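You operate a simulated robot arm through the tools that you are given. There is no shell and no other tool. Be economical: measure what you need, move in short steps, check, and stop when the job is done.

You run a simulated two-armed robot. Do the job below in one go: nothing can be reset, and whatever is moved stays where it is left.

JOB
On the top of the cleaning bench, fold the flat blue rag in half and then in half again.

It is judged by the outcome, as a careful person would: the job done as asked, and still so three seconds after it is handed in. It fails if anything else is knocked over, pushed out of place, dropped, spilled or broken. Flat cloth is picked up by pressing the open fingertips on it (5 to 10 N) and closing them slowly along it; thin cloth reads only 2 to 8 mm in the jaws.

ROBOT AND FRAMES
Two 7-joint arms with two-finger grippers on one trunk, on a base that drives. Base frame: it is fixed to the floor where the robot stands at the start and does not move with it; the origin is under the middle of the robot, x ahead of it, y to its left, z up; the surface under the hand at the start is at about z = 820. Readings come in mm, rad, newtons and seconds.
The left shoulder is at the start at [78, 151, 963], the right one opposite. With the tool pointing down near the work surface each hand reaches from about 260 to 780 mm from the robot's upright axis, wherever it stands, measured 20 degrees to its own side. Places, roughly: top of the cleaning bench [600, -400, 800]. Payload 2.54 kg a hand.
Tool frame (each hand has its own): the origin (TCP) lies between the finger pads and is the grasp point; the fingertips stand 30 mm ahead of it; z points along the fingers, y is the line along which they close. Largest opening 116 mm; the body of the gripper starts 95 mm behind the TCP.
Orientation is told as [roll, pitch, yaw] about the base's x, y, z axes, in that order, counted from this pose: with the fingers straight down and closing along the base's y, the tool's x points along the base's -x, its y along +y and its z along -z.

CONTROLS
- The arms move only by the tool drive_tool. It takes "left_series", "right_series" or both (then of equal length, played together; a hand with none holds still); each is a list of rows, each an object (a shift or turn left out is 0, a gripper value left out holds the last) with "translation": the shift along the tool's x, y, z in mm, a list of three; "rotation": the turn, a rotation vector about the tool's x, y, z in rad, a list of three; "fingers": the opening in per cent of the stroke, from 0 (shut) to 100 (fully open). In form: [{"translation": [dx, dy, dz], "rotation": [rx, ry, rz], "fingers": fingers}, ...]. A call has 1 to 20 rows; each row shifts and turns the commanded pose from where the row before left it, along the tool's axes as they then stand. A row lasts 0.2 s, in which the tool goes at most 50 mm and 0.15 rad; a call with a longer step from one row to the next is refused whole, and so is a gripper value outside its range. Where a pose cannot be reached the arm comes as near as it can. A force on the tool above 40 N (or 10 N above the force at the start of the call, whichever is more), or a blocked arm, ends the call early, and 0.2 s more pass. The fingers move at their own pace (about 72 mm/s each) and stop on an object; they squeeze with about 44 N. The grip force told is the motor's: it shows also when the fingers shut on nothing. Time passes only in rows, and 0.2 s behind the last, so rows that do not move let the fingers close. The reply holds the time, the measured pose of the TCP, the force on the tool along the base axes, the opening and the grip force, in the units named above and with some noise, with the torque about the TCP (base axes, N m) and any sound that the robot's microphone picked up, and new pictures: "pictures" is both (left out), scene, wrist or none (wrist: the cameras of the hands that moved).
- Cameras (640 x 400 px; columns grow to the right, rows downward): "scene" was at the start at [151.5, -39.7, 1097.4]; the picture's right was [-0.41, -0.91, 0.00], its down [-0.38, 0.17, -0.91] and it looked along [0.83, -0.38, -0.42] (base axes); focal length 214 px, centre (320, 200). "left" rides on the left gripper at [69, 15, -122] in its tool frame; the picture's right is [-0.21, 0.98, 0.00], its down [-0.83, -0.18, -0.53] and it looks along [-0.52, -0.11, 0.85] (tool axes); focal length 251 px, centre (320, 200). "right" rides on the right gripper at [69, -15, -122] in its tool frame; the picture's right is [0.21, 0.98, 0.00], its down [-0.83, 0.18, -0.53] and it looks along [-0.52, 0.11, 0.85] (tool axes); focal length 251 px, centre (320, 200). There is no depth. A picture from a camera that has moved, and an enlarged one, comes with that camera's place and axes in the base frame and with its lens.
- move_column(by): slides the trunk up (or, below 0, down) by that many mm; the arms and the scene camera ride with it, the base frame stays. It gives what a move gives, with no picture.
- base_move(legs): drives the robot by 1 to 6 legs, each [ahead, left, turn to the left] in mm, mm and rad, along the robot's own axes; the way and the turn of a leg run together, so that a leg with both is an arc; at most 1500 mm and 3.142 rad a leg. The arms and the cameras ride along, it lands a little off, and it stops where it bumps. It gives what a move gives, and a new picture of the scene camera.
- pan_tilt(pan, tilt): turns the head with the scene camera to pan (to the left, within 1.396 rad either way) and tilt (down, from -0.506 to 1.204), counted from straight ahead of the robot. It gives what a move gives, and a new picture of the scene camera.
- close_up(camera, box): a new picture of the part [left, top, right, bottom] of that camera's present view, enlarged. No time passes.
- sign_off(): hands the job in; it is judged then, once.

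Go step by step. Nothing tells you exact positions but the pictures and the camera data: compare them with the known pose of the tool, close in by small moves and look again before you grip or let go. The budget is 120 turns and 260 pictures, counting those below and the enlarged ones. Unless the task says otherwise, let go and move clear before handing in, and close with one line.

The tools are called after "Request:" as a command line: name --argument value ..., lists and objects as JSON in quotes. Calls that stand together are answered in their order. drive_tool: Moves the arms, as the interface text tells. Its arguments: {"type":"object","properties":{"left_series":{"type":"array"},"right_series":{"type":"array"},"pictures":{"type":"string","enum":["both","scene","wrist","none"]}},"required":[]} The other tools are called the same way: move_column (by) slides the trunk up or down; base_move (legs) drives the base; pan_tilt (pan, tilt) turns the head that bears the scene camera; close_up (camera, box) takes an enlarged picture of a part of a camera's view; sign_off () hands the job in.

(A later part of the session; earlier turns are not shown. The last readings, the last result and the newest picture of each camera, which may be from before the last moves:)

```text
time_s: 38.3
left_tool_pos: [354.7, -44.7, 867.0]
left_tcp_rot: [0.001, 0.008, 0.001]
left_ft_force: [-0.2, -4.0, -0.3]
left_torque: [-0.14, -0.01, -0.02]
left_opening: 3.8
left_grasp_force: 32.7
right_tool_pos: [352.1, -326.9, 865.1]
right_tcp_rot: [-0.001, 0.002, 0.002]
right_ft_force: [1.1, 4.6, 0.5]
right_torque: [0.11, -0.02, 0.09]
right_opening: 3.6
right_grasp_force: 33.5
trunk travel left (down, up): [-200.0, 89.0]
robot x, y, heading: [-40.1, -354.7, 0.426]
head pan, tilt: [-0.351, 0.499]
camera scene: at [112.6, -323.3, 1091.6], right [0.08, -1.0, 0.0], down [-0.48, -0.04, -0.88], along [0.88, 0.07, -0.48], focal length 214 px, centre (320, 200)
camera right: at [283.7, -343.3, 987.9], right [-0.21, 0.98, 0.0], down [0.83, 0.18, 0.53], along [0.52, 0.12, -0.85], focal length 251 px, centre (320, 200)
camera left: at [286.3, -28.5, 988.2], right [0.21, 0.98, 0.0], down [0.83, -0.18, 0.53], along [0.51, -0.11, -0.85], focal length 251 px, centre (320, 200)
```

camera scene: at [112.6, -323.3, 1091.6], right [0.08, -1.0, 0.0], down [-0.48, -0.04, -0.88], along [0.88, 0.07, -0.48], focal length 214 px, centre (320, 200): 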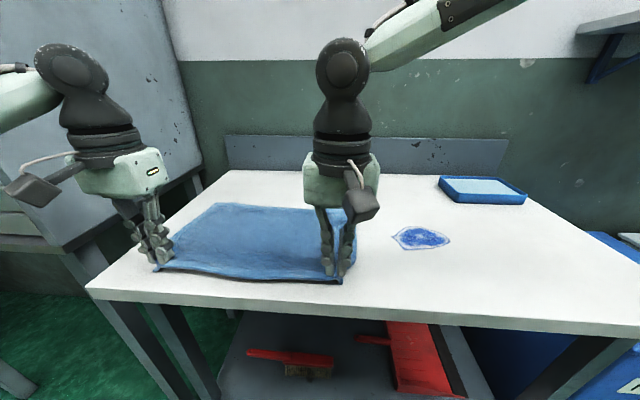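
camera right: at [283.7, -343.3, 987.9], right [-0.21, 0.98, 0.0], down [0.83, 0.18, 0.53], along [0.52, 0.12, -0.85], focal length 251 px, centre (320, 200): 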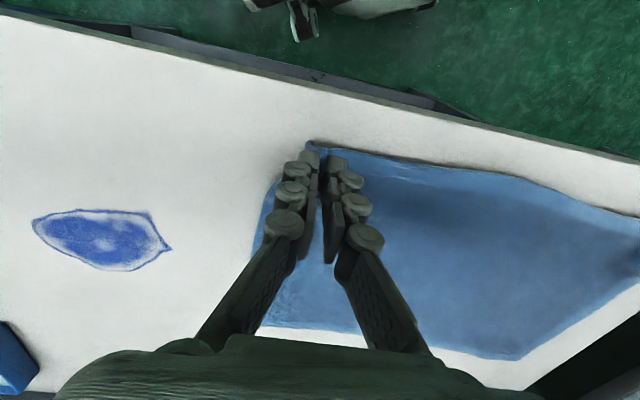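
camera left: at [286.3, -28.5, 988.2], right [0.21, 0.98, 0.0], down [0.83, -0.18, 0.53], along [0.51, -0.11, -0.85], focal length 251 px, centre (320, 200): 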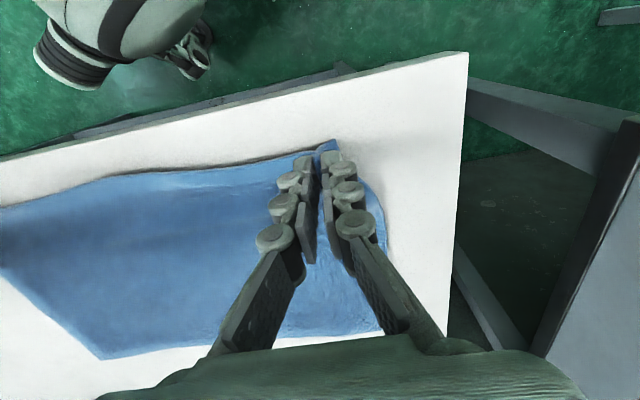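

The rag is back nearly flat. I'll pull it gently another 8 mm to smooth it, lower it and release by spreading the fingers.

Request:
drive_tool --left_series '[{"translation": [8, 0, 4]}, {"translation": [0, 0, 8]}, {"fingers": 8}, {"fingers": 16}, {"fingers": 24}, {"fingers": 32}, {}, {"translation": [0, 0, -20]}, {"translation": [0, 0, -40]}, {}]' --right_series '[{"translation": [8, 0, 4]}, {"translation": [0, 0, 7]}, {"fingers": 8}, {"fingers": 16}, {"fingers": 24}, {"fingers": 32}, {}, {"translation": [0, 0, -20]}, {"translation": [0, 0, -40]}, {}]'

```text
time_s: 40.5
left_tool_pos: [346.9, -43.2, 915.0]
left_tcp_rot: [0.003, 0.009, 0.002]
left_ft_force: [0.1, 0.5, 0.3]
left_torque: [0.01, -0.04, -0.01]
left_opening: 37.0
left_grasp_force: 0.1
right_tool_pos: [343.5, -326.9, 917.4]
right_tcp_rot: [0.0, 0.001, -0.001]
right_ft_force: [0.1, -0.1, 0.1]
right_torque: [-0.02, -0.02, -0.02]
right_opening: 37.2
right_grasp_force: 0.1
trunk travel left (down, up): [-200.0, 89.0]
robot x, y, heading: [-40.8, -353.4, 0.425]
head pan, tilt: [-0.351, 0.499]
camera scene: at [112.5, -323.3, 1091.5], right [0.08, -1.0, 0.0], down [-0.48, -0.04, -0.88], along [0.88, 0.07, -0.48], focal length 214 px, centre (320, 200)
camera right: at [275.7, -343.2, 1038.1], right [-0.21, 0.98, 0.0], down [0.83, 0.18, 0.53], along [0.52, 0.11, -0.85], focal length 251 px, centre (320, 200)
camera left: at [278.4, -27.2, 1036.3], right [0.21, 0.98, 0.0], down [0.83, -0.18, 0.53], along [0.51, -0.11, -0.85], focal length 251 px, centre (320, 200)
```

scene: 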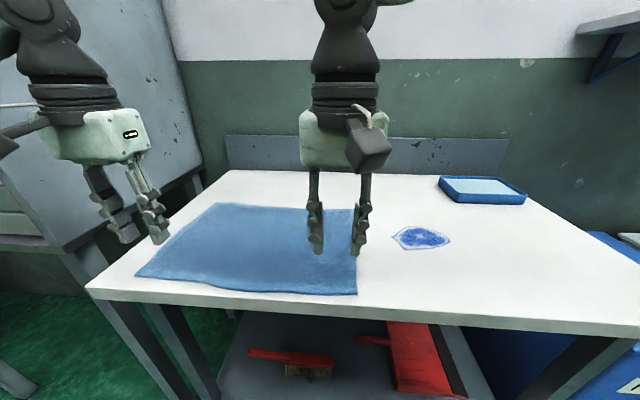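
right: 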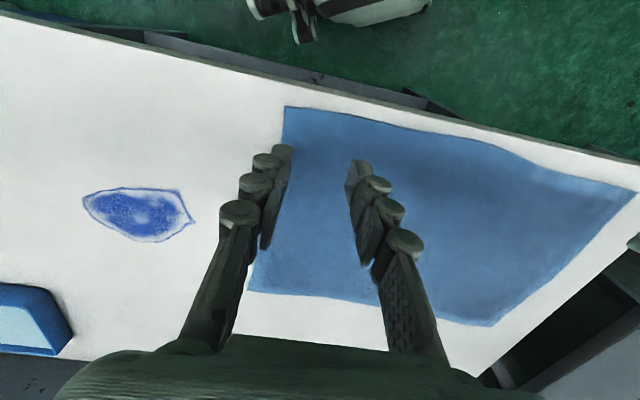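
left: 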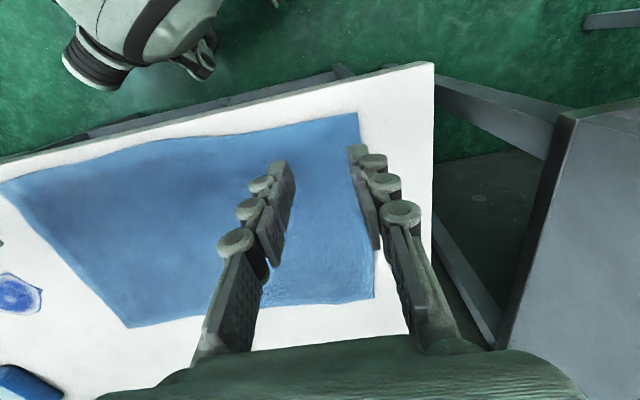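

The rag sprang fully flat on release, with corners at about (331, −6), (325, −363), (574, −15) and (566, −378). I'll regrip right at the near edge with about 9 mm of overlap.

Request:
drive_tool --left_series '[{"translation": [9, 0, 15], "fingers": 35}, {"translation": [9, 0, 20]}, {"translation": [0, 0, 20]}, {"translation": [0, 0, 4]}, {}]' --right_series '[{"translation": [10, 0, 15], "fingers": 35}, {"translation": [9, 0, 20]}, {"translation": [0, 0, 22]}, {"translation": [0, 0, 4]}, {}]' --pictures "wrist"

```text
time_s: 41.7
left_tool_pos: [328.7, -43.6, 857.6]
left_tcp_rot: [0.001, 0.008, 0.002]
left_ft_force: [0.1, 0.5, -0.2]
left_torque: [0.01, 0.0, 0.01]
left_opening: 40.5
left_grasp_force: 0.0
right_tool_pos: [325.3, -328.2, 854.1]
right_tcp_rot: [-0.002, -0.001, 0.002]
right_ft_force: [-0.6, 0.2, 0.0]
right_torque: [-0.01, 0.04, 0.0]
right_opening: 40.3
right_grasp_force: 0.1
trunk travel left (down, up): [-200.0, 89.0]
robot x, y, heading: [-39.8, -358.8, 0.429]
head pan, tilt: [-0.351, 0.499]
camera right: at [257.4, -344.1, 976.6], right [-0.21, 0.98, 0.0], down [0.83, 0.18, 0.53], along [0.52, 0.11, -0.85], focal length 251 px, centre (320, 200)
camera left: at [261.1, -28.1, 978.7], right [0.21, 0.98, 0.0], down [0.83, -0.18, 0.53], along [0.51, -0.11, -0.85], focal length 251 px, centre (320, 200)
```

right: 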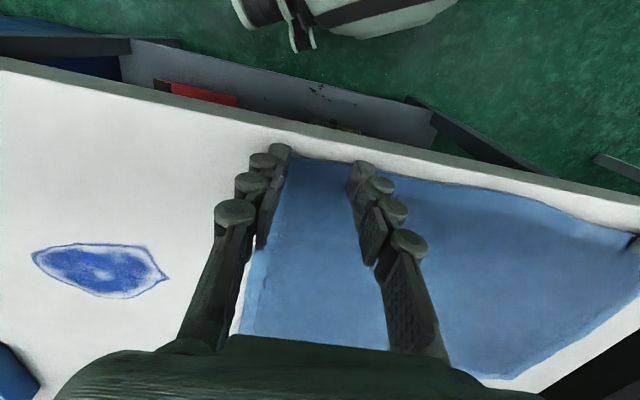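
left: 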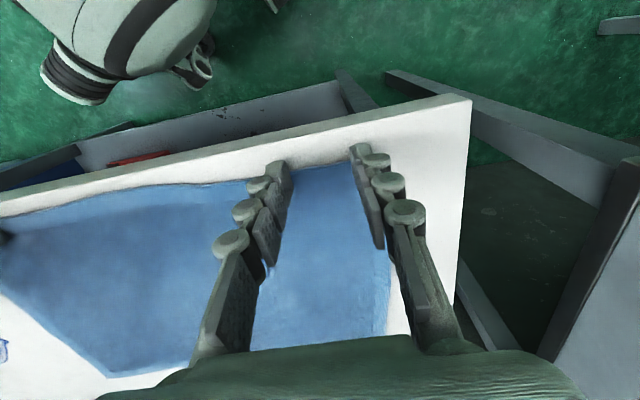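

I'll make small corrections inward and at the right edge, then touch down.

Request:
drive_tool --left_series '[{"translation": [0, -10, 0]}, {"translation": [0, 0, 3]}, {"translation": [0, 0, 2]}, {"translation": [0, 0, 1]}, {}]' --right_series '[{"translation": [6, 7, -2]}, {"translation": [0, 0, 2]}, {"translation": [0, 0, 1]}, {"translation": [0, 0, 1]}, {}]' --pictures "wrist"

```text
time_s: 42.9
left_tool_pos: [329.1, -55.1, 851.3]
left_tcp_rot: [0.001, 0.007, 0.002]
left_ft_force: [0.3, 0.1, 13.6]
left_torque: [0.02, -0.14, 0.02]
left_opening: 42.1
left_grasp_force: 0.7
right_tool_pos: [318.3, -321.3, 854.5]
right_tcp_rot: [0.002, 0.001, 0.0]
right_ft_force: [0.8, -0.6, 2.3]
right_torque: [0.01, 0.0, -0.02]
right_opening: 40.7
right_grasp_force: 0.0
trunk travel left (down, up): [-200.0, 89.0]
robot x, y, heading: [-37.8, -353.9, 0.426]
head pan, tilt: [-0.351, 0.499]
camera right: at [250.7, -336.8, 975.4], right [-0.21, 0.98, 0.0], down [0.83, 0.18, 0.53], along [0.52, 0.12, -0.85], focal length 251 px, centre (320, 200)
camera left: at [259.7, -38.7, 973.5], right [0.21, 0.98, 0.0], down [0.83, -0.18, 0.53], along [0.52, -0.11, -0.85], focal length 251 px, centre (320, 200)
```

right: 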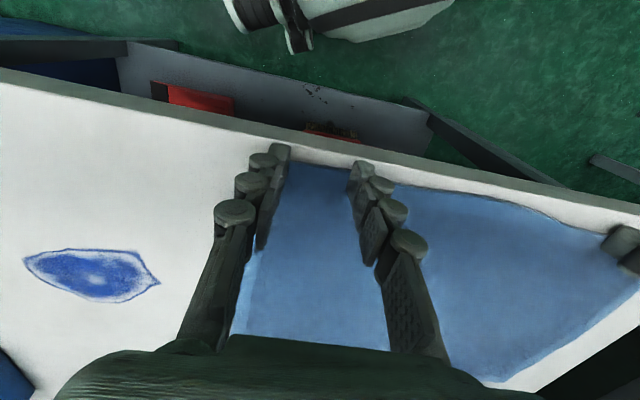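
left: 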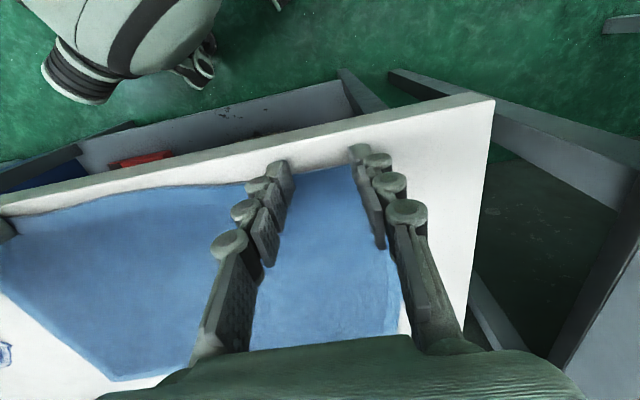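

Left contact is 14 N and right only 2 N. I'll even those out and close slowly.

Request:
drive_tool --left_series '[{"translation": [0, 0, -0.8]}, {}, {"fingers": 32}, {"fingers": 29}, {"fingers": 26}, {"fingers": 23}, {"fingers": 20}, {"fingers": 17}, {"fingers": 14}, {"fingers": 11}, {"fingers": 8}, {"fingers": 5}, {"fingers": 2}, {"fingers": 0}, {}, {}]' --right_series '[{"translation": [0, 0, 1]}, {"translation": [0, 0, 0.8]}, {"fingers": 32}, {"fingers": 29}, {"fingers": 26}, {"fingers": 23}, {"fingers": 20}, {"fingers": 17}, {"fingers": 14}, {"fingers": 11}, {"fingers": 8}, {"fingers": 5}, {"fingers": 2}, {"fingers": 0}, {}, {}]' --pictures "wrist"

```text
time_s: 46.3
left_tool_pos: [327.8, -55.7, 851.3]
left_tcp_rot: [0.002, 0.009, 0.0]
left_ft_force: [-1.4, -11.1, 3.1]
left_torque: [-0.39, -0.01, -0.12]
left_opening: 3.9
left_grasp_force: 33.5
right_tool_pos: [320.7, -322.0, 852.1]
right_tcp_rot: [0.0, 0.001, 0.001]
right_ft_force: [0.5, 10.1, 1.3]
right_torque: [0.3, -0.05, 0.05]
right_opening: 3.9
right_grasp_force: 32.6
trunk travel left (down, up): [-200.0, 89.0]
robot x, y, heading: [-39.2, -355.3, 0.43]
head pan, tilt: [-0.351, 0.499]
camera right: at [251.2, -336.5, 973.6], right [-0.21, 0.98, 0.0], down [0.83, 0.18, 0.53], along [0.52, 0.12, -0.85], focal length 251 px, centre (320, 200)
camera left: at [259.8, -38.6, 973.4], right [0.21, 0.98, 0.0], down [0.83, -0.18, 0.53], along [0.51, -0.11, -0.85], focal length 251 px, centre (320, 200)
```

right: 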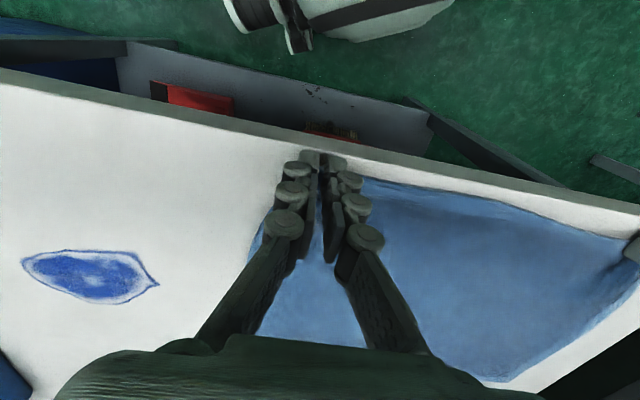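
left: 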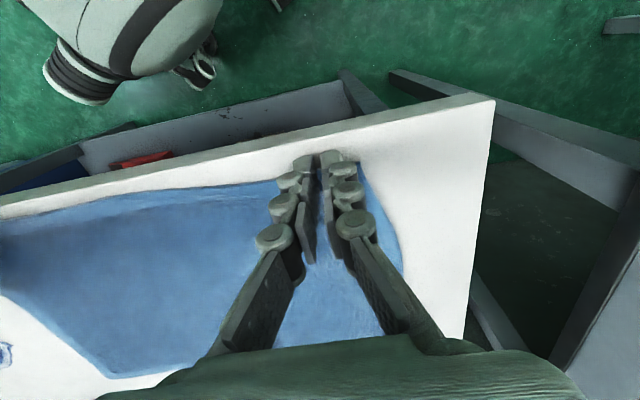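

Both pinches hold, with the edge flush at the fingers. I'll repeat the arc to the far edge, now at about x 570.

Request:
drive_tool --left_series '[{"translation": [-1.8, -1, -19.6]}, {"translation": [-5.5, -1, -19]}, {"translation": [-8.9, -1, -17.9]}, {"translation": [-12.1, -1, -16.1]}, {"translation": [-14.9, 0, -13.9]}, {"translation": [-17.3, 0, -11.3]}, {"translation": [-19.1, 0, -8.4]}, {"translation": [-20.4, 0, -5.1]}, {"translation": [-21, 0, -1.7]}, {"translation": [-21, 0, 1.7]}, {"translation": [-20.4, 0, 5.1]}, {"translation": [-19.1, 0, 8.4]}, {"translation": [-17.3, 0, 11.3]}, {"translation": [-14.9, 0, 13.9]}, {"translation": [-12.1, 0, 16.1]}, {"translation": [-8.9, 0, 17.9]}, {"translation": [-5.5, 0, 14]}, {"translation": [-1.8, 0, 14]}, {}]' --right_series '[{"translation": [-1.8, 1, -19.6]}, {"translation": [-5.5, 1, -19]}, {"translation": [-8.9, 1, -17.9]}, {"translation": [-12.1, 1, -16.1]}, {"translation": [-14.9, 0, -13.9]}, {"translation": [-17.3, 0, -11.3]}, {"translation": [-19.1, 0, -8.4]}, {"translation": [-20.4, 0, -5.1]}, {"translation": [-22, 0, -1.7]}, {"translation": [-22, 0, 1.7]}, {"translation": [-21.4, 0, 5.1]}, {"translation": [-19.1, 0, 8.4]}, {"translation": [-17.3, 0, 11.3]}, {"translation": [-14.9, 0, 13.9]}, {"translation": [-12.1, 0, 16.1]}, {"translation": [-8.9, 0, 17.9]}, {"translation": [-5.5, 0, 14]}, {"translation": [-1.8, 0, 14]}, {}]'

```text
time_s: 50.3
left_tool_pos: [571.0, -58.8, 859.3]
left_tcp_rot: [0.0, 0.008, 0.001]
left_ft_force: [0.1, -3.2, -0.3]
left_torque: [-0.09, 0.04, 0.02]
left_opening: 3.8
left_grasp_force: 33.1
right_tool_pos: [563.7, -316.0, 861.3]
right_tcp_rot: [0.001, 0.002, 0.002]
right_ft_force: [0.2, 4.0, 0.1]
right_torque: [0.06, 0.0, 0.0]
right_opening: 4.0
right_grasp_force: 32.8
trunk travel left (down, up): [-200.0, 89.0]
robot x, y, heading: [-36.2, -358.0, 0.429]
head pan, tilt: [-0.351, 0.499]
camera scene: at [112.6, -323.3, 1091.6], right [0.08, -1.0, 0.0], down [-0.48, -0.04, -0.88], along [0.88, 0.07, -0.48], focal length 214 px, centre (320, 200)
camera right: at [496.2, -332.2, 982.8], right [-0.21, 0.98, 0.0], down [0.83, 0.18, 0.53], along [0.52, 0.11, -0.85], focal length 251 px, centre (320, 200)
camera left: at [502.3, -42.3, 981.5], right [0.21, 0.98, 0.0], down [0.83, -0.18, 0.53], along [0.51, -0.11, -0.85], focal length 251 px, centre (320, 200)
```

scene: 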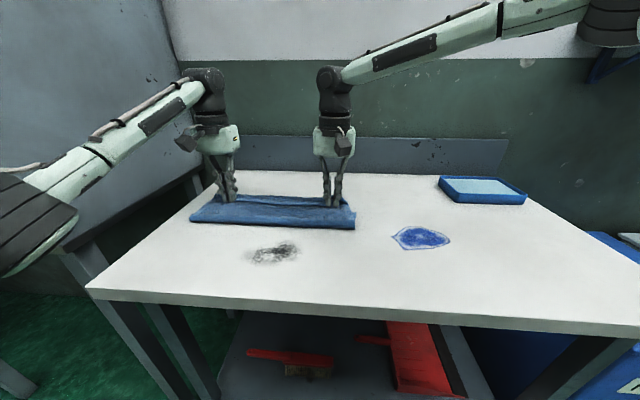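
right: 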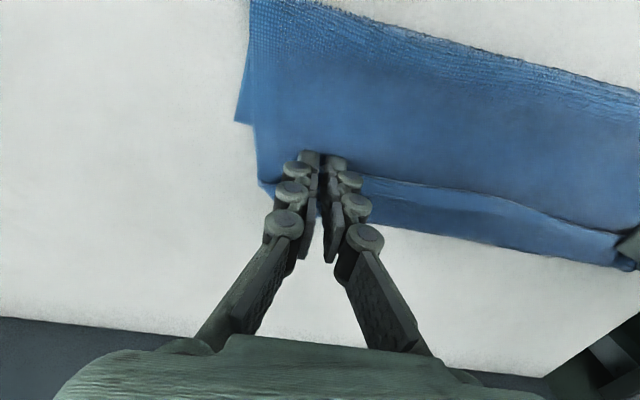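
left: 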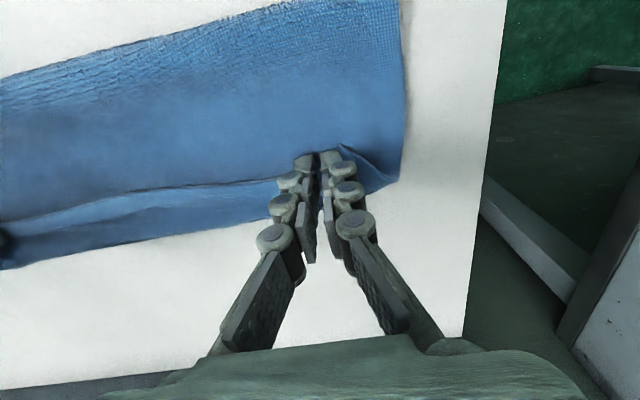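

The rag as a whole has slid about 37 mm away from me: its fold is at about x 485, the lower far edge at about x 609, and the top layer has slack. I'll lift to take up the slack, move forward and come down on the far edge.

Request:
drive_tool --left_series '[{"translation": [0, 0, -15]}, {"translation": [0, 0, -15]}, {"translation": [-6, 0, -12]}, {"translation": [-8, 0, -3]}, {"translation": [-7, 0, 5]}, {"translation": [-5, 0, 9]}, {"translation": [-4, 0, 11]}, {"translation": [-2, 0, 11]}, {"translation": [0, 0, 7]}, {}]' --right_series '[{"translation": [0, 0, -15]}, {"translation": [0, 0, -15]}, {"translation": [-7, 0, -12]}, {"translation": [-8, 0, -3]}, {"translation": [-8, 0, 5]}, {"translation": [-6, 0, 9]}, {"translation": [-5, 0, 11]}, {"translation": [-3, 0, 11]}, {"translation": [0, 0, 8]}, {}]'

```text
time_s: 52.5
left_tool_pos: [602.6, -58.3, 859.9]
left_tcp_rot: [0.002, 0.008, 0.001]
left_ft_force: [-0.6, -4.3, 0.0]
left_torque: [-0.1, -0.03, -0.03]
left_opening: 3.9
left_grasp_force: 32.4
right_tool_pos: [601.9, -316.2, 862.4]
right_tcp_rot: [0.0, 0.001, 0.0]
right_ft_force: [1.3, 3.3, -0.3]
right_torque: [0.13, -0.02, 0.01]
right_opening: 3.9
right_grasp_force: 32.9
trunk travel left (down, up): [-200.0, 89.0]
robot x, y, heading: [-39.2, -355.1, 0.426]
head pan, tilt: [-0.351, 0.499]
camera scene: at [112.6, -323.3, 1091.6], right [0.08, -1.0, 0.0], down [-0.48, -0.04, -0.88], along [0.88, 0.07, -0.48], focal length 214 px, centre (320, 200)
camera right: at [533.9, -332.8, 984.3], right [-0.21, 0.98, 0.0], down [0.83, 0.18, 0.53], along [0.52, 0.11, -0.85], focal length 251 px, centre (320, 200)
camera left: at [534.4, -42.3, 982.9], right [0.21, 0.98, 0.0], down [0.83, -0.18, 0.53], along [0.51, -0.11, -0.85], focal length 251 px, centre (320, 200)
```

scene: 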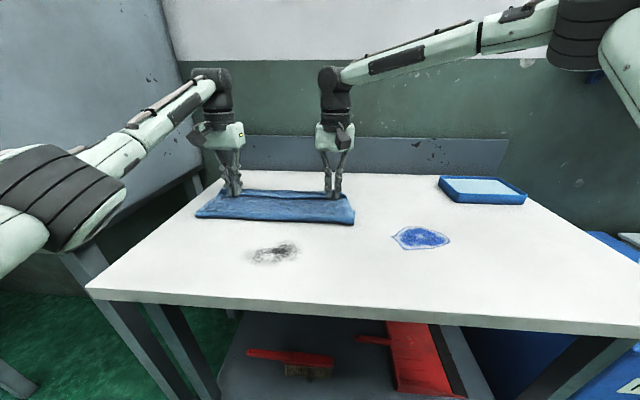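
right: 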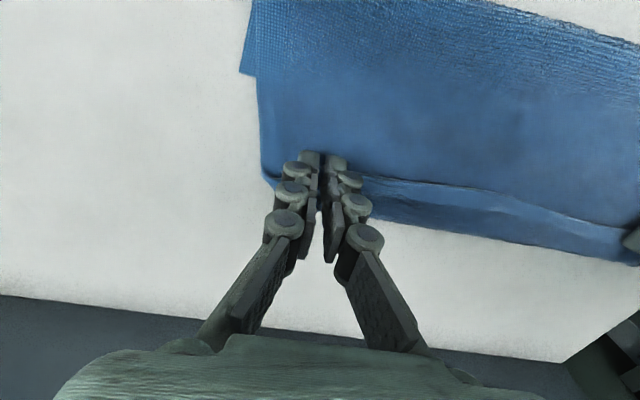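
left: 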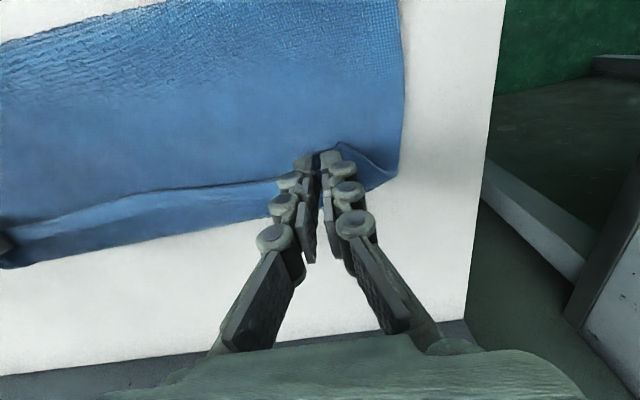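

I misread this earlier. The lower far corner still shows at about x 558, and the band beyond the fingers is the top layer looping under its held edge. The cloth springs flat when freed, so I'll release here, let the edge roll out forward, then regrip it the right way round and set it back onto the lower edge.

Request:
drive_tool --left_series '[{"translation": [0, 0, -8]}, {"fingers": 10}, {"fingers": 20}, {"fingers": 30}, {}, {"translation": [10, 0, -15]}, {"translation": [10, 0, -30]}, {"translation": [0, 0, -30]}, {}, {}]' --right_series '[{"translation": [0, 0, -8]}, {"fingers": 10}, {"fingers": 20}, {"fingers": 30}, {}, {"translation": [10, 0, -15]}, {"translation": [10, 0, -30]}, {"translation": [0, 0, -30]}, {}, {}]'

```text
time_s: 54.7
left_tool_pos: [583.4, -56.7, 943.8]
left_tcp_rot: [0.001, 0.007, -0.001]
left_ft_force: [-0.4, 0.5, 0.0]
left_torque: [-0.02, 0.03, 0.0]
left_opening: 34.6
left_grasp_force: 0.2
right_tool_pos: [581.1, -315.5, 944.7]
right_tcp_rot: [0.0, 0.002, 0.0]
right_ft_force: [0.2, -0.3, 0.7]
right_torque: [-0.01, -0.02, 0.07]
right_opening: 34.7
right_grasp_force: 0.1
trunk travel left (down, up): [-200.0, 89.0]
robot x, y, heading: [-40.1, -357.3, 0.43]
head pan, tilt: [-0.351, 0.499]
camera scene: at [112.6, -323.3, 1091.6], right [0.08, -1.0, 0.0], down [-0.48, -0.04, -0.88], along [0.88, 0.07, -0.48], focal length 214 px, centre (320, 200)
camera right: at [512.9, -332.0, 1067.0], right [-0.21, 0.98, 0.0], down [0.83, 0.18, 0.53], along [0.52, 0.11, -0.85], focal length 251 px, centre (320, 200)
camera left: at [515.4, -40.8, 1065.7], right [0.21, 0.98, 0.0], down [0.83, -0.18, 0.53], along [0.51, -0.11, -0.85], focal length 251 px, centre (320, 200)
```

scene: 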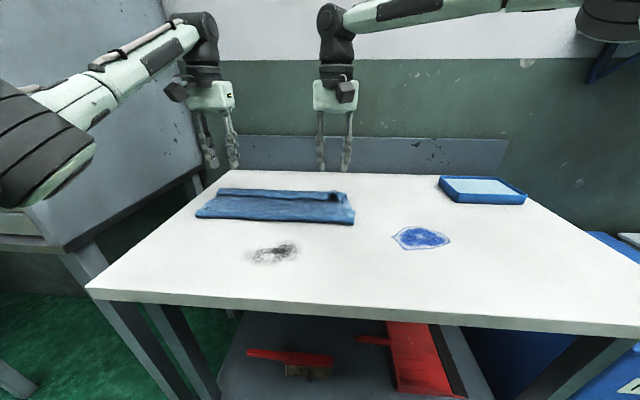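
right: 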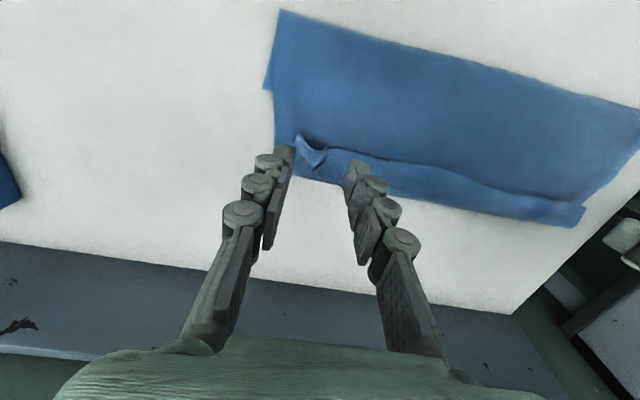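
left: 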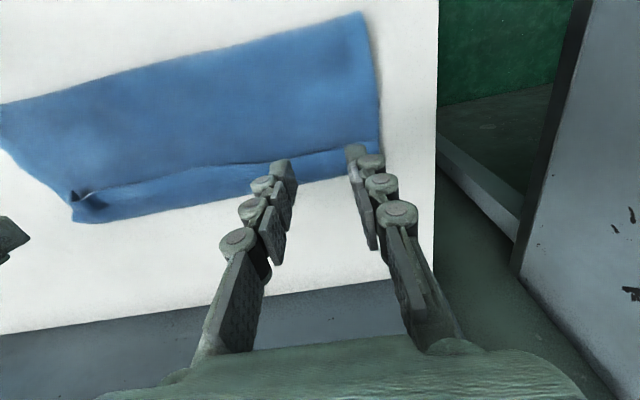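

The far hem stayed folded back about 39 mm instead of springing out. I'll look closely at it so I can regrip it and reverse the fold, which worked cleanly before.

Request:
close_up --camera "right" --box '[200, 80, 480, 255]'

Request:
close_up --camera "left" --box '[140, 80, 420, 255]'

```text
2.29 times, centred on (340, 168) of right
camera zoom: at [512.9, -332.0, 1067.0], right [-0.21, 0.98, 0.0], down [0.83, 0.18, 0.53], along [0.52, 0.11, -0.85], focal length 575 px, centre (274, 274)
```

zoom: 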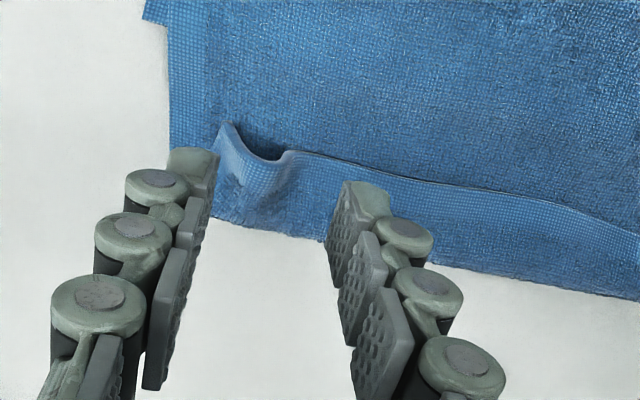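

```text
2.29 times, centred on (280, 168) of left
camera zoom: at [515.4, -40.8, 1065.7], right [0.21, 0.98, 0.0], down [0.83, -0.18, 0.53], along [0.51, -0.11, -0.85], focal length 575 px, centre (411, 274)
```

zoom: 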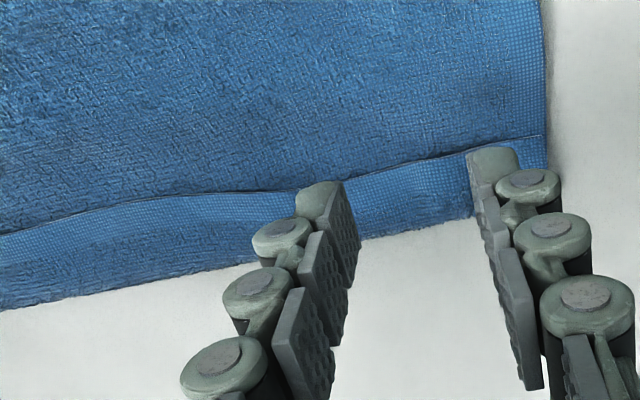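

I'll regrip the hem edge at both ends with light pressure, so that only the top layer rucks up, and then check by lifting.

Request:
drive_tool --left_series '[{"translation": [-10, 0, 25], "fingers": 35}, {"translation": [-11, 0, 25]}, {"translation": [0, 0, 20]}, {"translation": [0, 0, 8]}, {}]' --right_series '[{"translation": [-11, -6, 25], "fingers": 35}, {"translation": [-12, -2, 25]}, {"translation": [0, 0, 20]}, {"translation": [0, 0, 8]}, {}]' --pictures "wrist"

```text
time_s: 55.9
left_tool_pos: [603.0, -56.7, 865.0]
left_tcp_rot: [0.001, 0.006, -0.002]
left_ft_force: [1.1, 0.8, 0.1]
left_torque: [0.0, 0.03, -0.02]
left_opening: 40.6
left_grasp_force: 0.1
right_tool_pos: [605.5, -325.2, 865.8]
right_tcp_rot: [0.001, 0.0, 0.001]
right_ft_force: [0.1, -0.3, 1.0]
right_torque: [-0.01, 0.03, -0.02]
right_opening: 40.6
right_grasp_force: 0.0
trunk travel left (down, up): [-200.0, 89.0]
robot x, y, heading: [-38.2, -360.6, 0.431]
head pan, tilt: [-0.351, 0.499]
camera right: at [536.6, -340.3, 988.1], right [-0.21, 0.98, 0.0], down [0.83, 0.18, 0.53], along [0.52, 0.11, -0.85], focal length 251 px, centre (320, 200)
camera left: at [535.4, -41.5, 988.1], right [0.21, 0.98, 0.0], down [0.83, -0.18, 0.53], along [0.51, -0.11, -0.85], focal length 251 px, centre (320, 200)
```

right: 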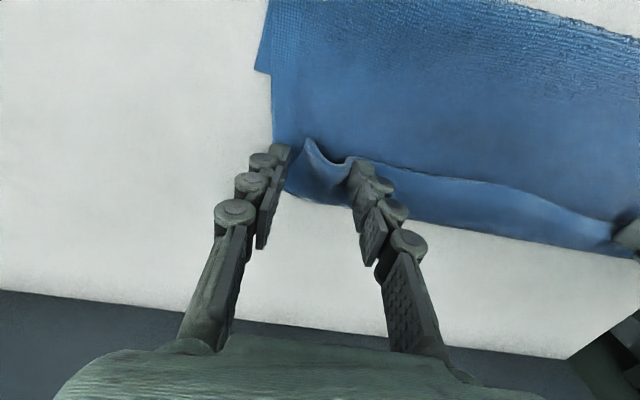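
left: 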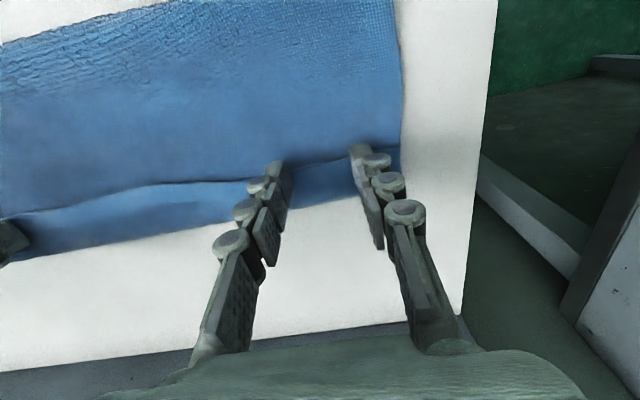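

Request:
drive_tool --left_series '[{"translation": [0, 0, 3]}, {"translation": [0, 0, 2]}, {}]' --right_series '[{"translation": [5, 0, 3]}, {"translation": [0, 0, 2]}, {}]' --pictures "none"

```text
time_s: 56.7
left_tool_pos: [603.4, -56.6, 861.3]
left_tcp_rot: [0.002, 0.009, 0.001]
left_ft_force: [1.2, 0.0, 0.2]
left_torque: [-0.02, 0.03, 0.0]
left_opening: 40.6
left_grasp_force: 0.0
right_tool_pos: [599.9, -325.3, 861.7]
right_tcp_rot: [0.0, 0.002, 0.0]
right_ft_force: [0.9, -0.6, 0.7]
right_torque: [0.03, 0.02, 0.0]
right_opening: 40.3
right_grasp_force: 0.1
trunk travel left (down, up): [-200.0, 89.0]
robot x, y, heading: [-41.2, -357.6, 0.425]
head pan, tilt: [-0.351, 0.499]
```

Request:
drive_tool --left_series '[{"translation": [0, 0, 2]}, {"translation": [0, 0, 1.5]}, {}]' --right_series '[{"translation": [0, 0, 2]}, {"translation": [0, 0, 1.5]}, {}]' --pictures "none"

```text
time_s: 57.5
left_tool_pos: [603.7, -58.0, 858.1]
left_tcp_rot: [0.003, 0.01, 0.0]
left_ft_force: [0.3, -0.2, 1.6]
left_torque: [-0.03, -0.03, -0.01]
left_opening: 40.9
left_grasp_force: 0.1
right_tool_pos: [600.4, -323.6, 858.2]
right_tcp_rot: [0.001, 0.0, -0.001]
right_ft_force: [-0.5, 0.0, 0.6]
right_torque: [-0.02, 0.04, 0.01]
right_opening: 40.8
right_grasp_force: 0.1
trunk travel left (down, up): [-200.0, 89.0]
robot x, y, heading: [-41.2, -357.6, 0.431]
head pan, tilt: [-0.351, 0.499]
```

Request:
drive_tool --left_series '[{"translation": [0, 0, 1]}, {"translation": [0, 0, 1]}, {}]' --right_series '[{"translation": [0, 0, 1.5]}, {"translation": [0, 0, 1]}, {}]' --pictures "none"

```text
time_s: 58.3
left_tool_pos: [602.6, -58.1, 855.7]
left_tcp_rot: [0.002, 0.008, -0.001]
left_ft_force: [0.3, 0.8, 2.7]
left_torque: [0.0, -0.06, -0.02]
left_opening: 40.8
left_grasp_force: 0.3
right_tool_pos: [599.9, -324.3, 857.2]
right_tcp_rot: [-0.001, -0.001, 0.0]
right_ft_force: [0.1, 0.6, 1.7]
right_torque: [0.01, -0.05, 0.01]
right_opening: 40.7
right_grasp_force: 0.2
trunk travel left (down, up): [-200.0, 89.0]
robot x, y, heading: [-36.6, -357.9, 0.428]
head pan, tilt: [-0.351, 0.499]
```

Light contact has begun. I'll press 1 mm more and close slowly, then lift to check.

Request:
drive_tool --left_series '[{"translation": [0, 0, 0.8]}, {"fingers": 32}, {"fingers": 29}, {"fingers": 26}, {"fingers": 23}, {"fingers": 20}, {"fingers": 17}, {"fingers": 14}, {"fingers": 11}, {"fingers": 8}, {"fingers": 5}, {"fingers": 2}, {"fingers": 0}, {}, {}, {"translation": [0, 0, -15]}, {"translation": [0, 0, -15]}, {}]' --right_series '[{"translation": [0, 0, 1.5]}, {"fingers": 32}, {"fingers": 29}, {"fingers": 26}, {"fingers": 23}, {"fingers": 20}, {"fingers": 17}, {"fingers": 14}, {"fingers": 11}, {"fingers": 8}, {"fingers": 5}, {"fingers": 2}, {"fingers": 0}, {}, {}, {"translation": [0, 0, -15]}, {"translation": [0, 0, -15]}, {}]'

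```text
time_s: 62.1
left_tool_pos: [604.4, -60.2, 885.0]
left_tcp_rot: [0.003, 0.007, -0.001]
left_ft_force: [-0.4, -6.9, -0.1]
left_torque: [-0.16, 0.04, -0.01]
left_opening: 5.7
left_grasp_force: 34.2
right_tool_pos: [601.1, -323.3, 883.4]
right_tcp_rot: [0.0, 0.001, 0.0]
right_ft_force: [0.1, 7.0, 0.0]
right_torque: [0.23, -0.01, -0.03]
right_opening: 4.2
right_grasp_force: 33.0
trunk travel left (down, up): [-200.0, 89.0]
robot x, y, heading: [-40.0, -357.6, 0.426]
head pan, tilt: [-0.351, 0.499]
camera scene: at [112.6, -323.3, 1091.5], right [0.08, -1.0, 0.0], down [-0.48, -0.04, -0.88], along [0.88, 0.07, -0.48], focal length 214 px, centre (320, 200)
camera right: at [532.1, -340.4, 1006.6], right [-0.21, 0.98, 0.0], down [0.83, 0.18, 0.53], along [0.52, 0.12, -0.85], focal length 251 px, centre (320, 200)
camera left: at [535.7, -42.8, 1006.7], right [0.21, 0.98, 0.0], down [0.83, -0.18, 0.53], along [0.51, -0.11, -0.85], focal length 251 px, centre (320, 200)
```

scene: 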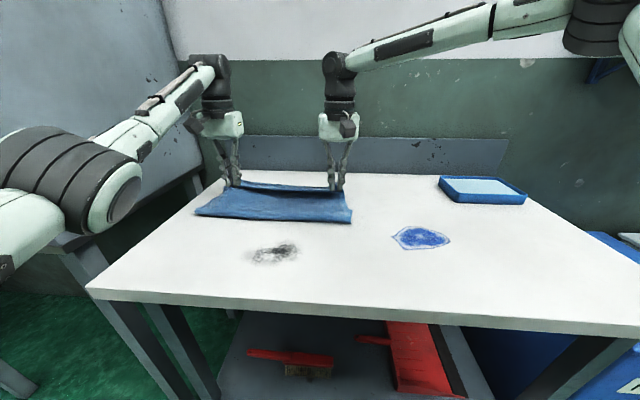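
right: 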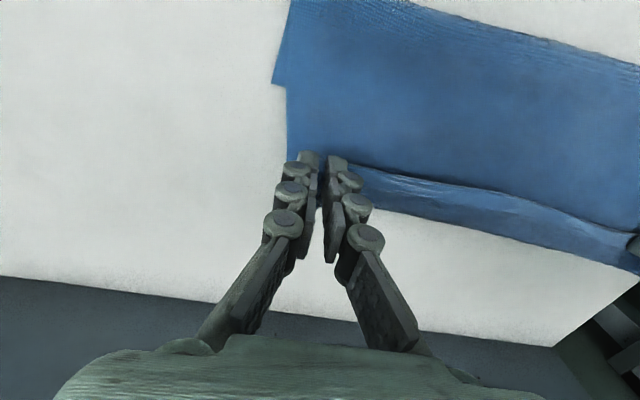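
left: 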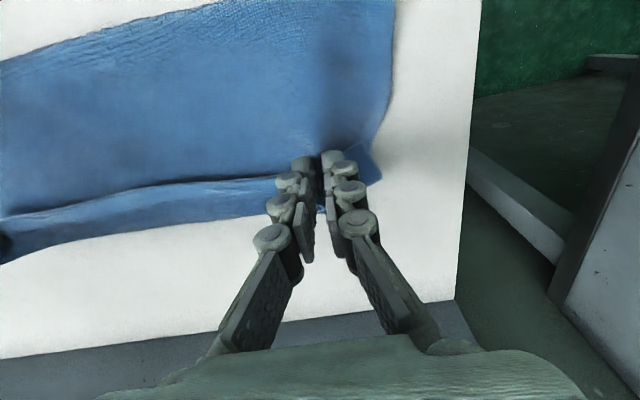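

Both ends are held. I'll swing them back along the arc to lay the rag flat again.

Request:
drive_tool --left_series '[{"translation": [2.1, 0, -15.6]}, {"translation": [6.2, 0, -15.1]}, {"translation": [10.1, 0, -14.2]}, {"translation": [13.8, 0, -12.8]}, {"translation": [16.9, 0, -11.1]}, {"translation": [19.6, 0, -9]}, {"translation": [21.7, 0, -6.7]}, {"translation": [23.2, 0, -4]}, {"translation": [23.9, 0, -1.4]}, {"translation": [23.9, 0, 1.7]}, {"translation": [23.2, 0, 5]}, {"translation": [21.7, 0, 8.3]}, {"translation": [19.6, 0, 11.2]}, {"translation": [16.9, 0, 13.8]}, {"translation": [13.8, 0, 16]}, {"translation": [10.1, 0, 17.7]}, {"translation": [6.2, 0, 18.8]}, {"translation": [2.1, 0, 19.5]}, {}]' --right_series '[{"translation": [2.1, 0, -15.6]}, {"translation": [6.2, 0, -15.1]}, {"translation": [10.1, 0, -14.2]}, {"translation": [13.8, 0, -12.8]}, {"translation": [16.9, 0, -11.1]}, {"translation": [19.6, 0, -9]}, {"translation": [21.7, 0, -6.7]}, {"translation": [23.2, 0, -4]}, {"translation": [23.9, 0, -1.4]}, {"translation": [23.9, 0, 1.7]}, {"translation": [23.2, 0, 5]}, {"translation": [21.7, 0, 8.3]}, {"translation": [19.6, 0, 11.2]}, {"translation": [16.9, 0, 13.8]}, {"translation": [13.8, 0, 16]}, {"translation": [10.1, 0, 17.7]}, {"translation": [6.2, 0, 18.8]}, {"translation": [2.1, 0, 19.5]}, {}]'

```text
time_s: 66.1
left_tool_pos: [329.9, -57.4, 865.6]
left_tcp_rot: [0.001, 0.008, 0.002]
left_ft_force: [0.3, -8.3, 0.2]
left_torque: [-0.2, 0.01, -0.01]
left_opening: 6.0
left_grasp_force: 34.2
right_tool_pos: [324.3, -324.5, 863.7]
right_tcp_rot: [0.002, -0.001, 0.0]
right_ft_force: [-0.6, 8.4, 0.3]
right_torque: [0.26, 0.01, 0.02]
right_opening: 4.6
right_grasp_force: 33.4
trunk travel left (down, up): [-200.0, 89.0]
robot x, y, heading: [-45.2, -356.1, 0.428]
head pan, tilt: [-0.351, 0.499]
camera scene: at [112.6, -323.3, 1091.6], right [0.08, -1.0, 0.0], down [-0.48, -0.04, -0.88], along [0.88, 0.07, -0.48], focal length 214 px, centre (320, 200)
camera right: at [256.5, -340.8, 985.2], right [-0.21, 0.98, 0.0], down [0.83, 0.18, 0.53], along [0.52, 0.12, -0.85], focal length 251 px, centre (320, 200)
camera left: at [260.6, -41.9, 987.5], right [0.21, 0.98, 0.0], down [0.83, -0.18, 0.53], along [0.51, -0.11, -0.85], focal length 251 px, centre (320, 200)
```

scene: 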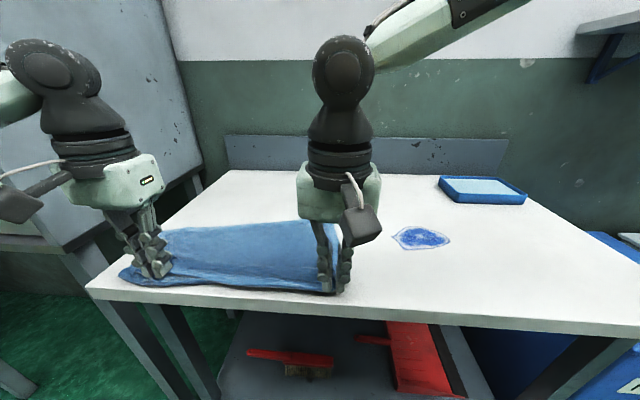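
right: 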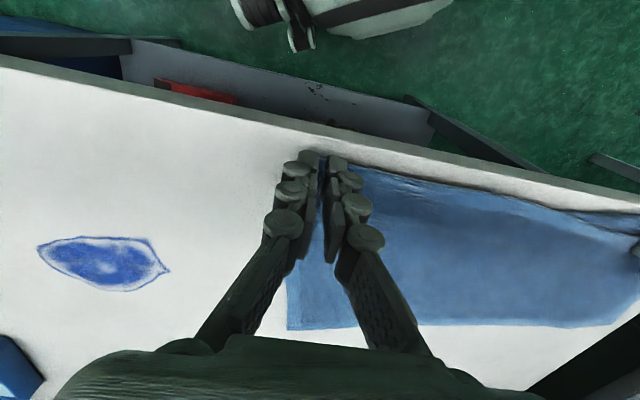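
left: 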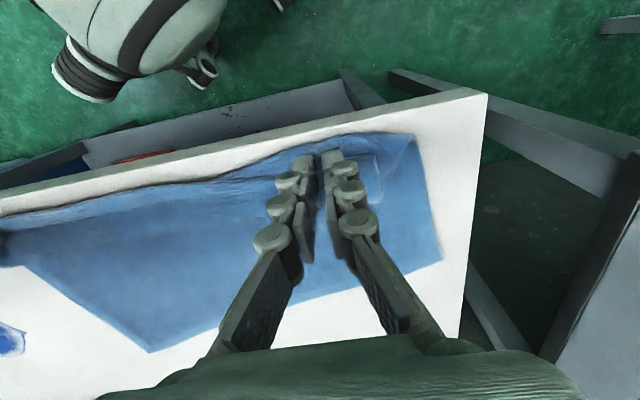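

The right end unfolded, but the left pinch caught some of the lower layer and pulled that side forward. I'll release and look.

Request:
drive_tool --left_series '[{"translation": [0, 0, 8]}, {"fingers": 10}, {"fingers": 20}, {"fingers": 35}, {}, {"translation": [-5, 0, -25]}, {"translation": [-20, 0, -40]}, {"translation": [-40, 0, -20]}, {"translation": [-40, 0, -20]}, {}]' --right_series '[{"translation": [0, 0, 8]}, {"fingers": 10}, {"fingers": 20}, {"fingers": 35}, {}, {"translation": [-5, 0, -25]}, {"translation": [-20, 0, -40]}, {"translation": [-40, 0, -20]}, {"translation": [-40, 0, -20]}, {}]'

```text
time_s: 68.3
left_tool_pos: [432.8, -58.1, 962.6]
left_tcp_rot: [0.001, 0.008, -0.001]
left_ft_force: [0.7, -0.3, 0.7]
left_torque: [0.03, 0.01, -0.02]
left_opening: 40.7
left_grasp_force: 0.0
right_tool_pos: [428.2, -325.8, 959.8]
right_tcp_rot: [0.001, 0.0, 0.0]
right_ft_force: [0.2, 0.7, -0.6]
right_torque: [0.0, -0.02, -0.01]
right_opening: 40.7
right_grasp_force: 0.0
trunk travel left (down, up): [-200.0, 89.0]
robot x, y, heading: [-39.5, -359.3, 0.427]
head pan, tilt: [-0.351, 0.499]
camera scene: at [112.5, -323.3, 1091.6], right [0.08, -1.0, 0.0], down [-0.48, -0.04, -0.88], along [0.88, 0.07, -0.48], focal length 214 px, centre (320, 200)
camera right: at [360.8, -341.6, 1082.1], right [-0.22, 0.98, 0.0], down [0.83, 0.18, 0.53], along [0.52, 0.11, -0.85], focal length 251 px, centre (320, 200)
camera left: at [364.5, -41.5, 1084.5], right [0.21, 0.98, 0.0], down [0.83, -0.18, 0.53], along [0.51, -0.11, -0.85], focal length 251 px, centre (320, 200)
```

scene: 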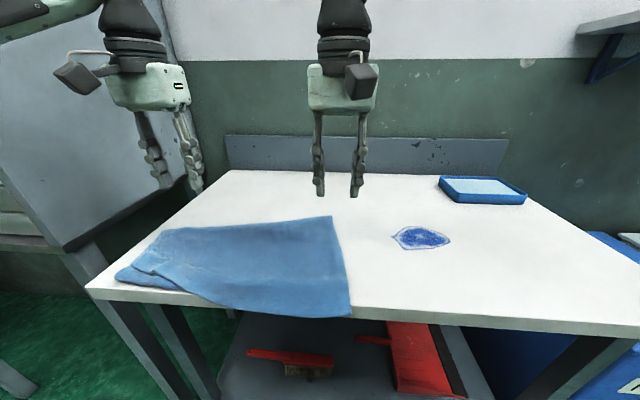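
right: 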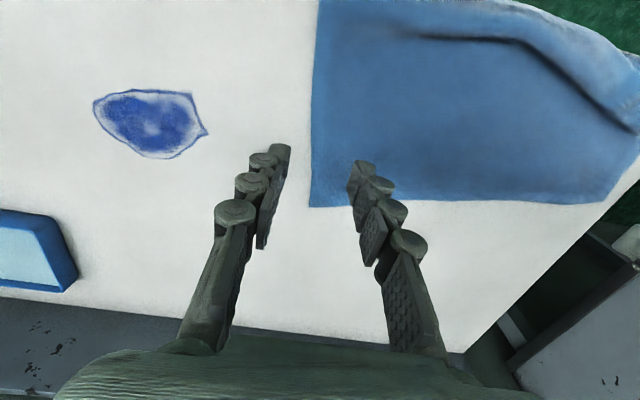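
left: 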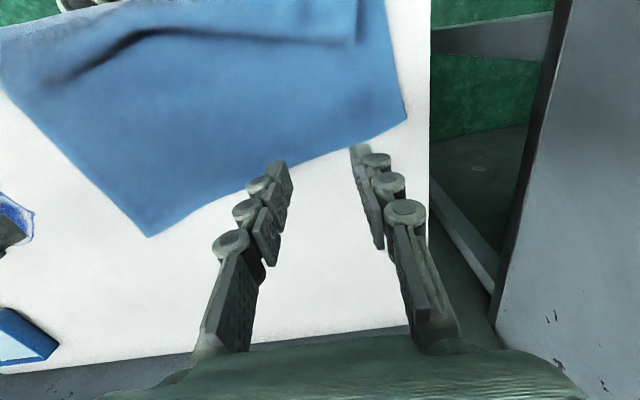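

The rag is now turned about 0.22 rad, with a folded-over near-left part. Its far corners are at about (531, −318) and (450, 29). I'll take it by the far edge, lift it to hang and straighten, and fold it by laying it down, since held that way the edge lands the right way round. First I go above those corners.

Request:
drive_tool --left_series '[{"translation": [-6, 17, 25], "fingers": 35}, {"translation": [-6, 17, 25]}, {"translation": [-5, 17, 30]}, {"rotation": [0, 0, -0.11]}, {"rotation": [0, 0, -0.11]}, {}]' --right_series '[{"translation": [-29, 13, 25], "fingers": 35}, {"translation": [-29, 13, 25]}, {"translation": [-29, 14, 30]}, {"rotation": [0, 0, -0.11]}, {"rotation": [0, 0, -0.11]}, {}]' --pictures "wrist"

```text
time_s: 69.7
left_tool_pos: [451.1, -6.5, 882.0]
left_tcp_rot: [0.002, 0.008, 0.222]
left_ft_force: [0.1, 0.0, -0.2]
left_torque: [0.01, 0.02, -0.02]
left_opening: 40.6
left_grasp_force: 0.1
right_tool_pos: [518.1, -284.9, 880.6]
right_tcp_rot: [0.0, 0.0, 0.221]
right_ft_force: [-0.4, 0.9, 0.3]
right_torque: [0.02, 0.03, -0.01]
right_opening: 40.7
right_grasp_force: 0.1
trunk travel left (down, up): [-200.0, 89.0]
robot x, y, heading: [-42.5, -356.4, 0.423]
head pan, tilt: [-0.351, 0.499]
camera right: at [454.0, -316.2, 1002.1], right [-0.42, 0.91, 0.0], down [0.77, 0.36, 0.53], along [0.48, 0.23, -0.85], focal length 251 px, centre (320, 200)
camera left: at [380.9, -5.8, 1003.9], right [-0.01, 1.0, 0.0], down [0.85, 0.0, 0.53], along [0.53, 0.0, -0.85], focal length 251 px, centre (320, 200)
```

right: 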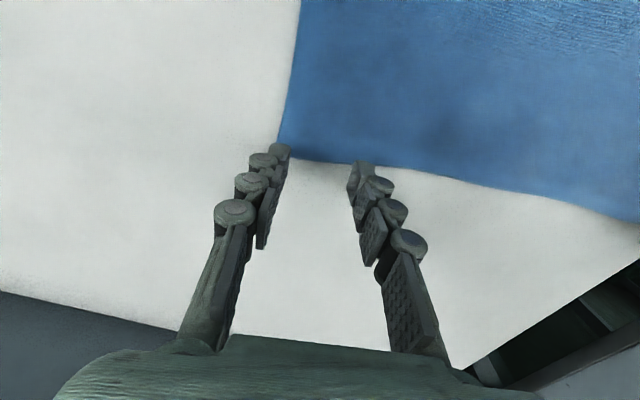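
left: 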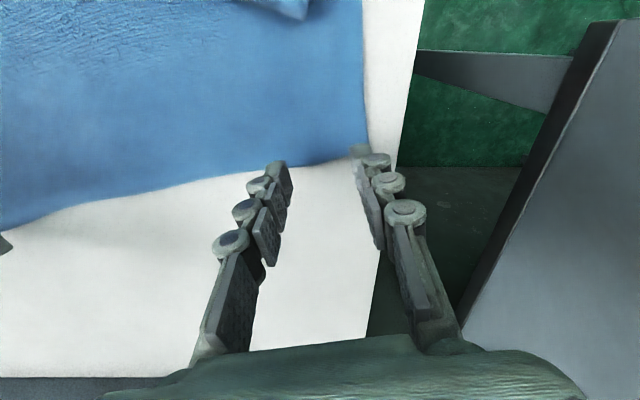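

Request:
drive_tool --left_series '[{"translation": [0, 0, 14]}, {"translation": [0, 0, 12]}, {"translation": [0, 0, 2]}, {}]' --right_series '[{"translation": [4.7, 4, 14]}, {"translation": [0, 0, 11]}, {"translation": [0, 0, 2]}, {}]' --pictures "none"

```text
time_s: 70.7
left_tool_pos: [449.3, -6.6, 854.0]
left_tcp_rot: [0.004, 0.007, 0.219]
left_ft_force: [-0.1, 1.7, 0.8]
left_torque: [-0.01, -0.06, 0.01]
left_opening: 40.8
left_grasp_force: 0.0
right_tool_pos: [512.2, -282.2, 852.4]
right_tcp_rot: [0.0, 0.0, 0.221]
right_ft_force: [-0.7, -0.1, 2.4]
right_torque: [0.01, -0.02, 0.0]
right_opening: 40.8
right_grasp_force: 0.1
trunk travel left (down, up): [-200.0, 89.0]
robot x, y, heading: [-39.9, -357.4, 0.425]
head pan, tilt: [-0.351, 0.499]
```

Contact is starting on both sides. I'll press a little more and close slowly.

Request:
drive_tool --left_series '[{"translation": [0, 0, 1.5]}, {"translation": [0, 0, 1]}, {"fingers": 32}, {"fingers": 29}, {"fingers": 26}, {"fingers": 23}, {"fingers": 20}, {"fingers": 17}, {"fingers": 14}, {"fingers": 11}, {"fingers": 8}, {"fingers": 5}, {"fingers": 2}, {"fingers": 0}, {}, {}]' --right_series '[{"translation": [0, 0, 1]}, {"translation": [0, 0, 0.5]}, {"fingers": 32}, {"fingers": 29}, {"fingers": 26}, {"fingers": 23}, {"fingers": 20}, {"fingers": 17}, {"fingers": 14}, {"fingers": 11}, {"fingers": 8}, {"fingers": 5}, {"fingers": 2}, {"fingers": 0}, {}, {}]' --pictures "wrist"

```text
time_s: 74.1
left_tool_pos: [449.2, -7.6, 852.0]
left_tcp_rot: [0.004, 0.009, 0.221]
left_ft_force: [1.0, -6.6, 5.0]
left_torque: [-0.25, -0.05, 0.03]
left_opening: 4.5
left_grasp_force: 32.9
right_tool_pos: [511.2, -283.3, 851.8]
right_tcp_rot: [0.0, -0.001, 0.22]
right_ft_force: [-1.7, 7.0, 2.8]
right_torque: [0.22, 0.08, -0.05]
right_opening: 3.6
right_grasp_force: 32.0
trunk travel left (down, up): [-200.0, 89.0]
robot x, y, heading: [-36.7, -357.5, 0.424]
head pan, tilt: [-0.351, 0.499]
camera right: at [447.6, -312.9, 973.6], right [-0.42, 0.91, 0.0], down [0.77, 0.36, 0.53], along [0.48, 0.23, -0.85], focal length 251 px, centre (320, 200)
camera left: at [380.2, -6.8, 973.1], right [0.0, 1.0, 0.0], down [0.85, 0.0, 0.53], along [0.53, 0.0, -0.85], focal length 251 px, centre (320, 200)
```

right: 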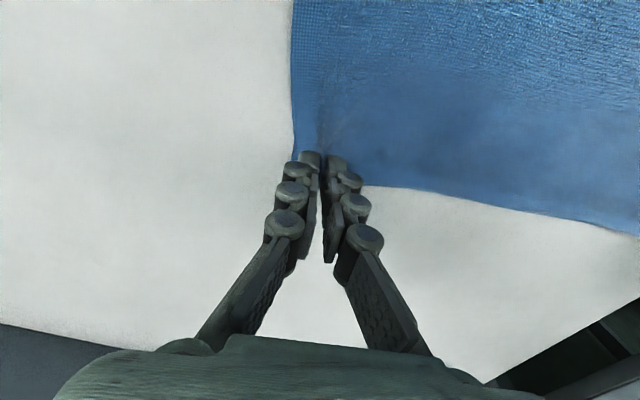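
left: 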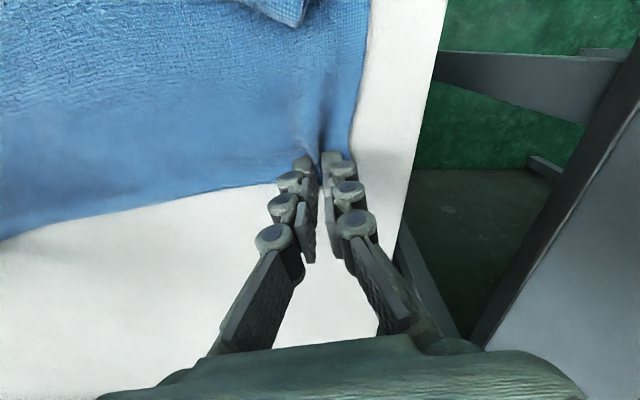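

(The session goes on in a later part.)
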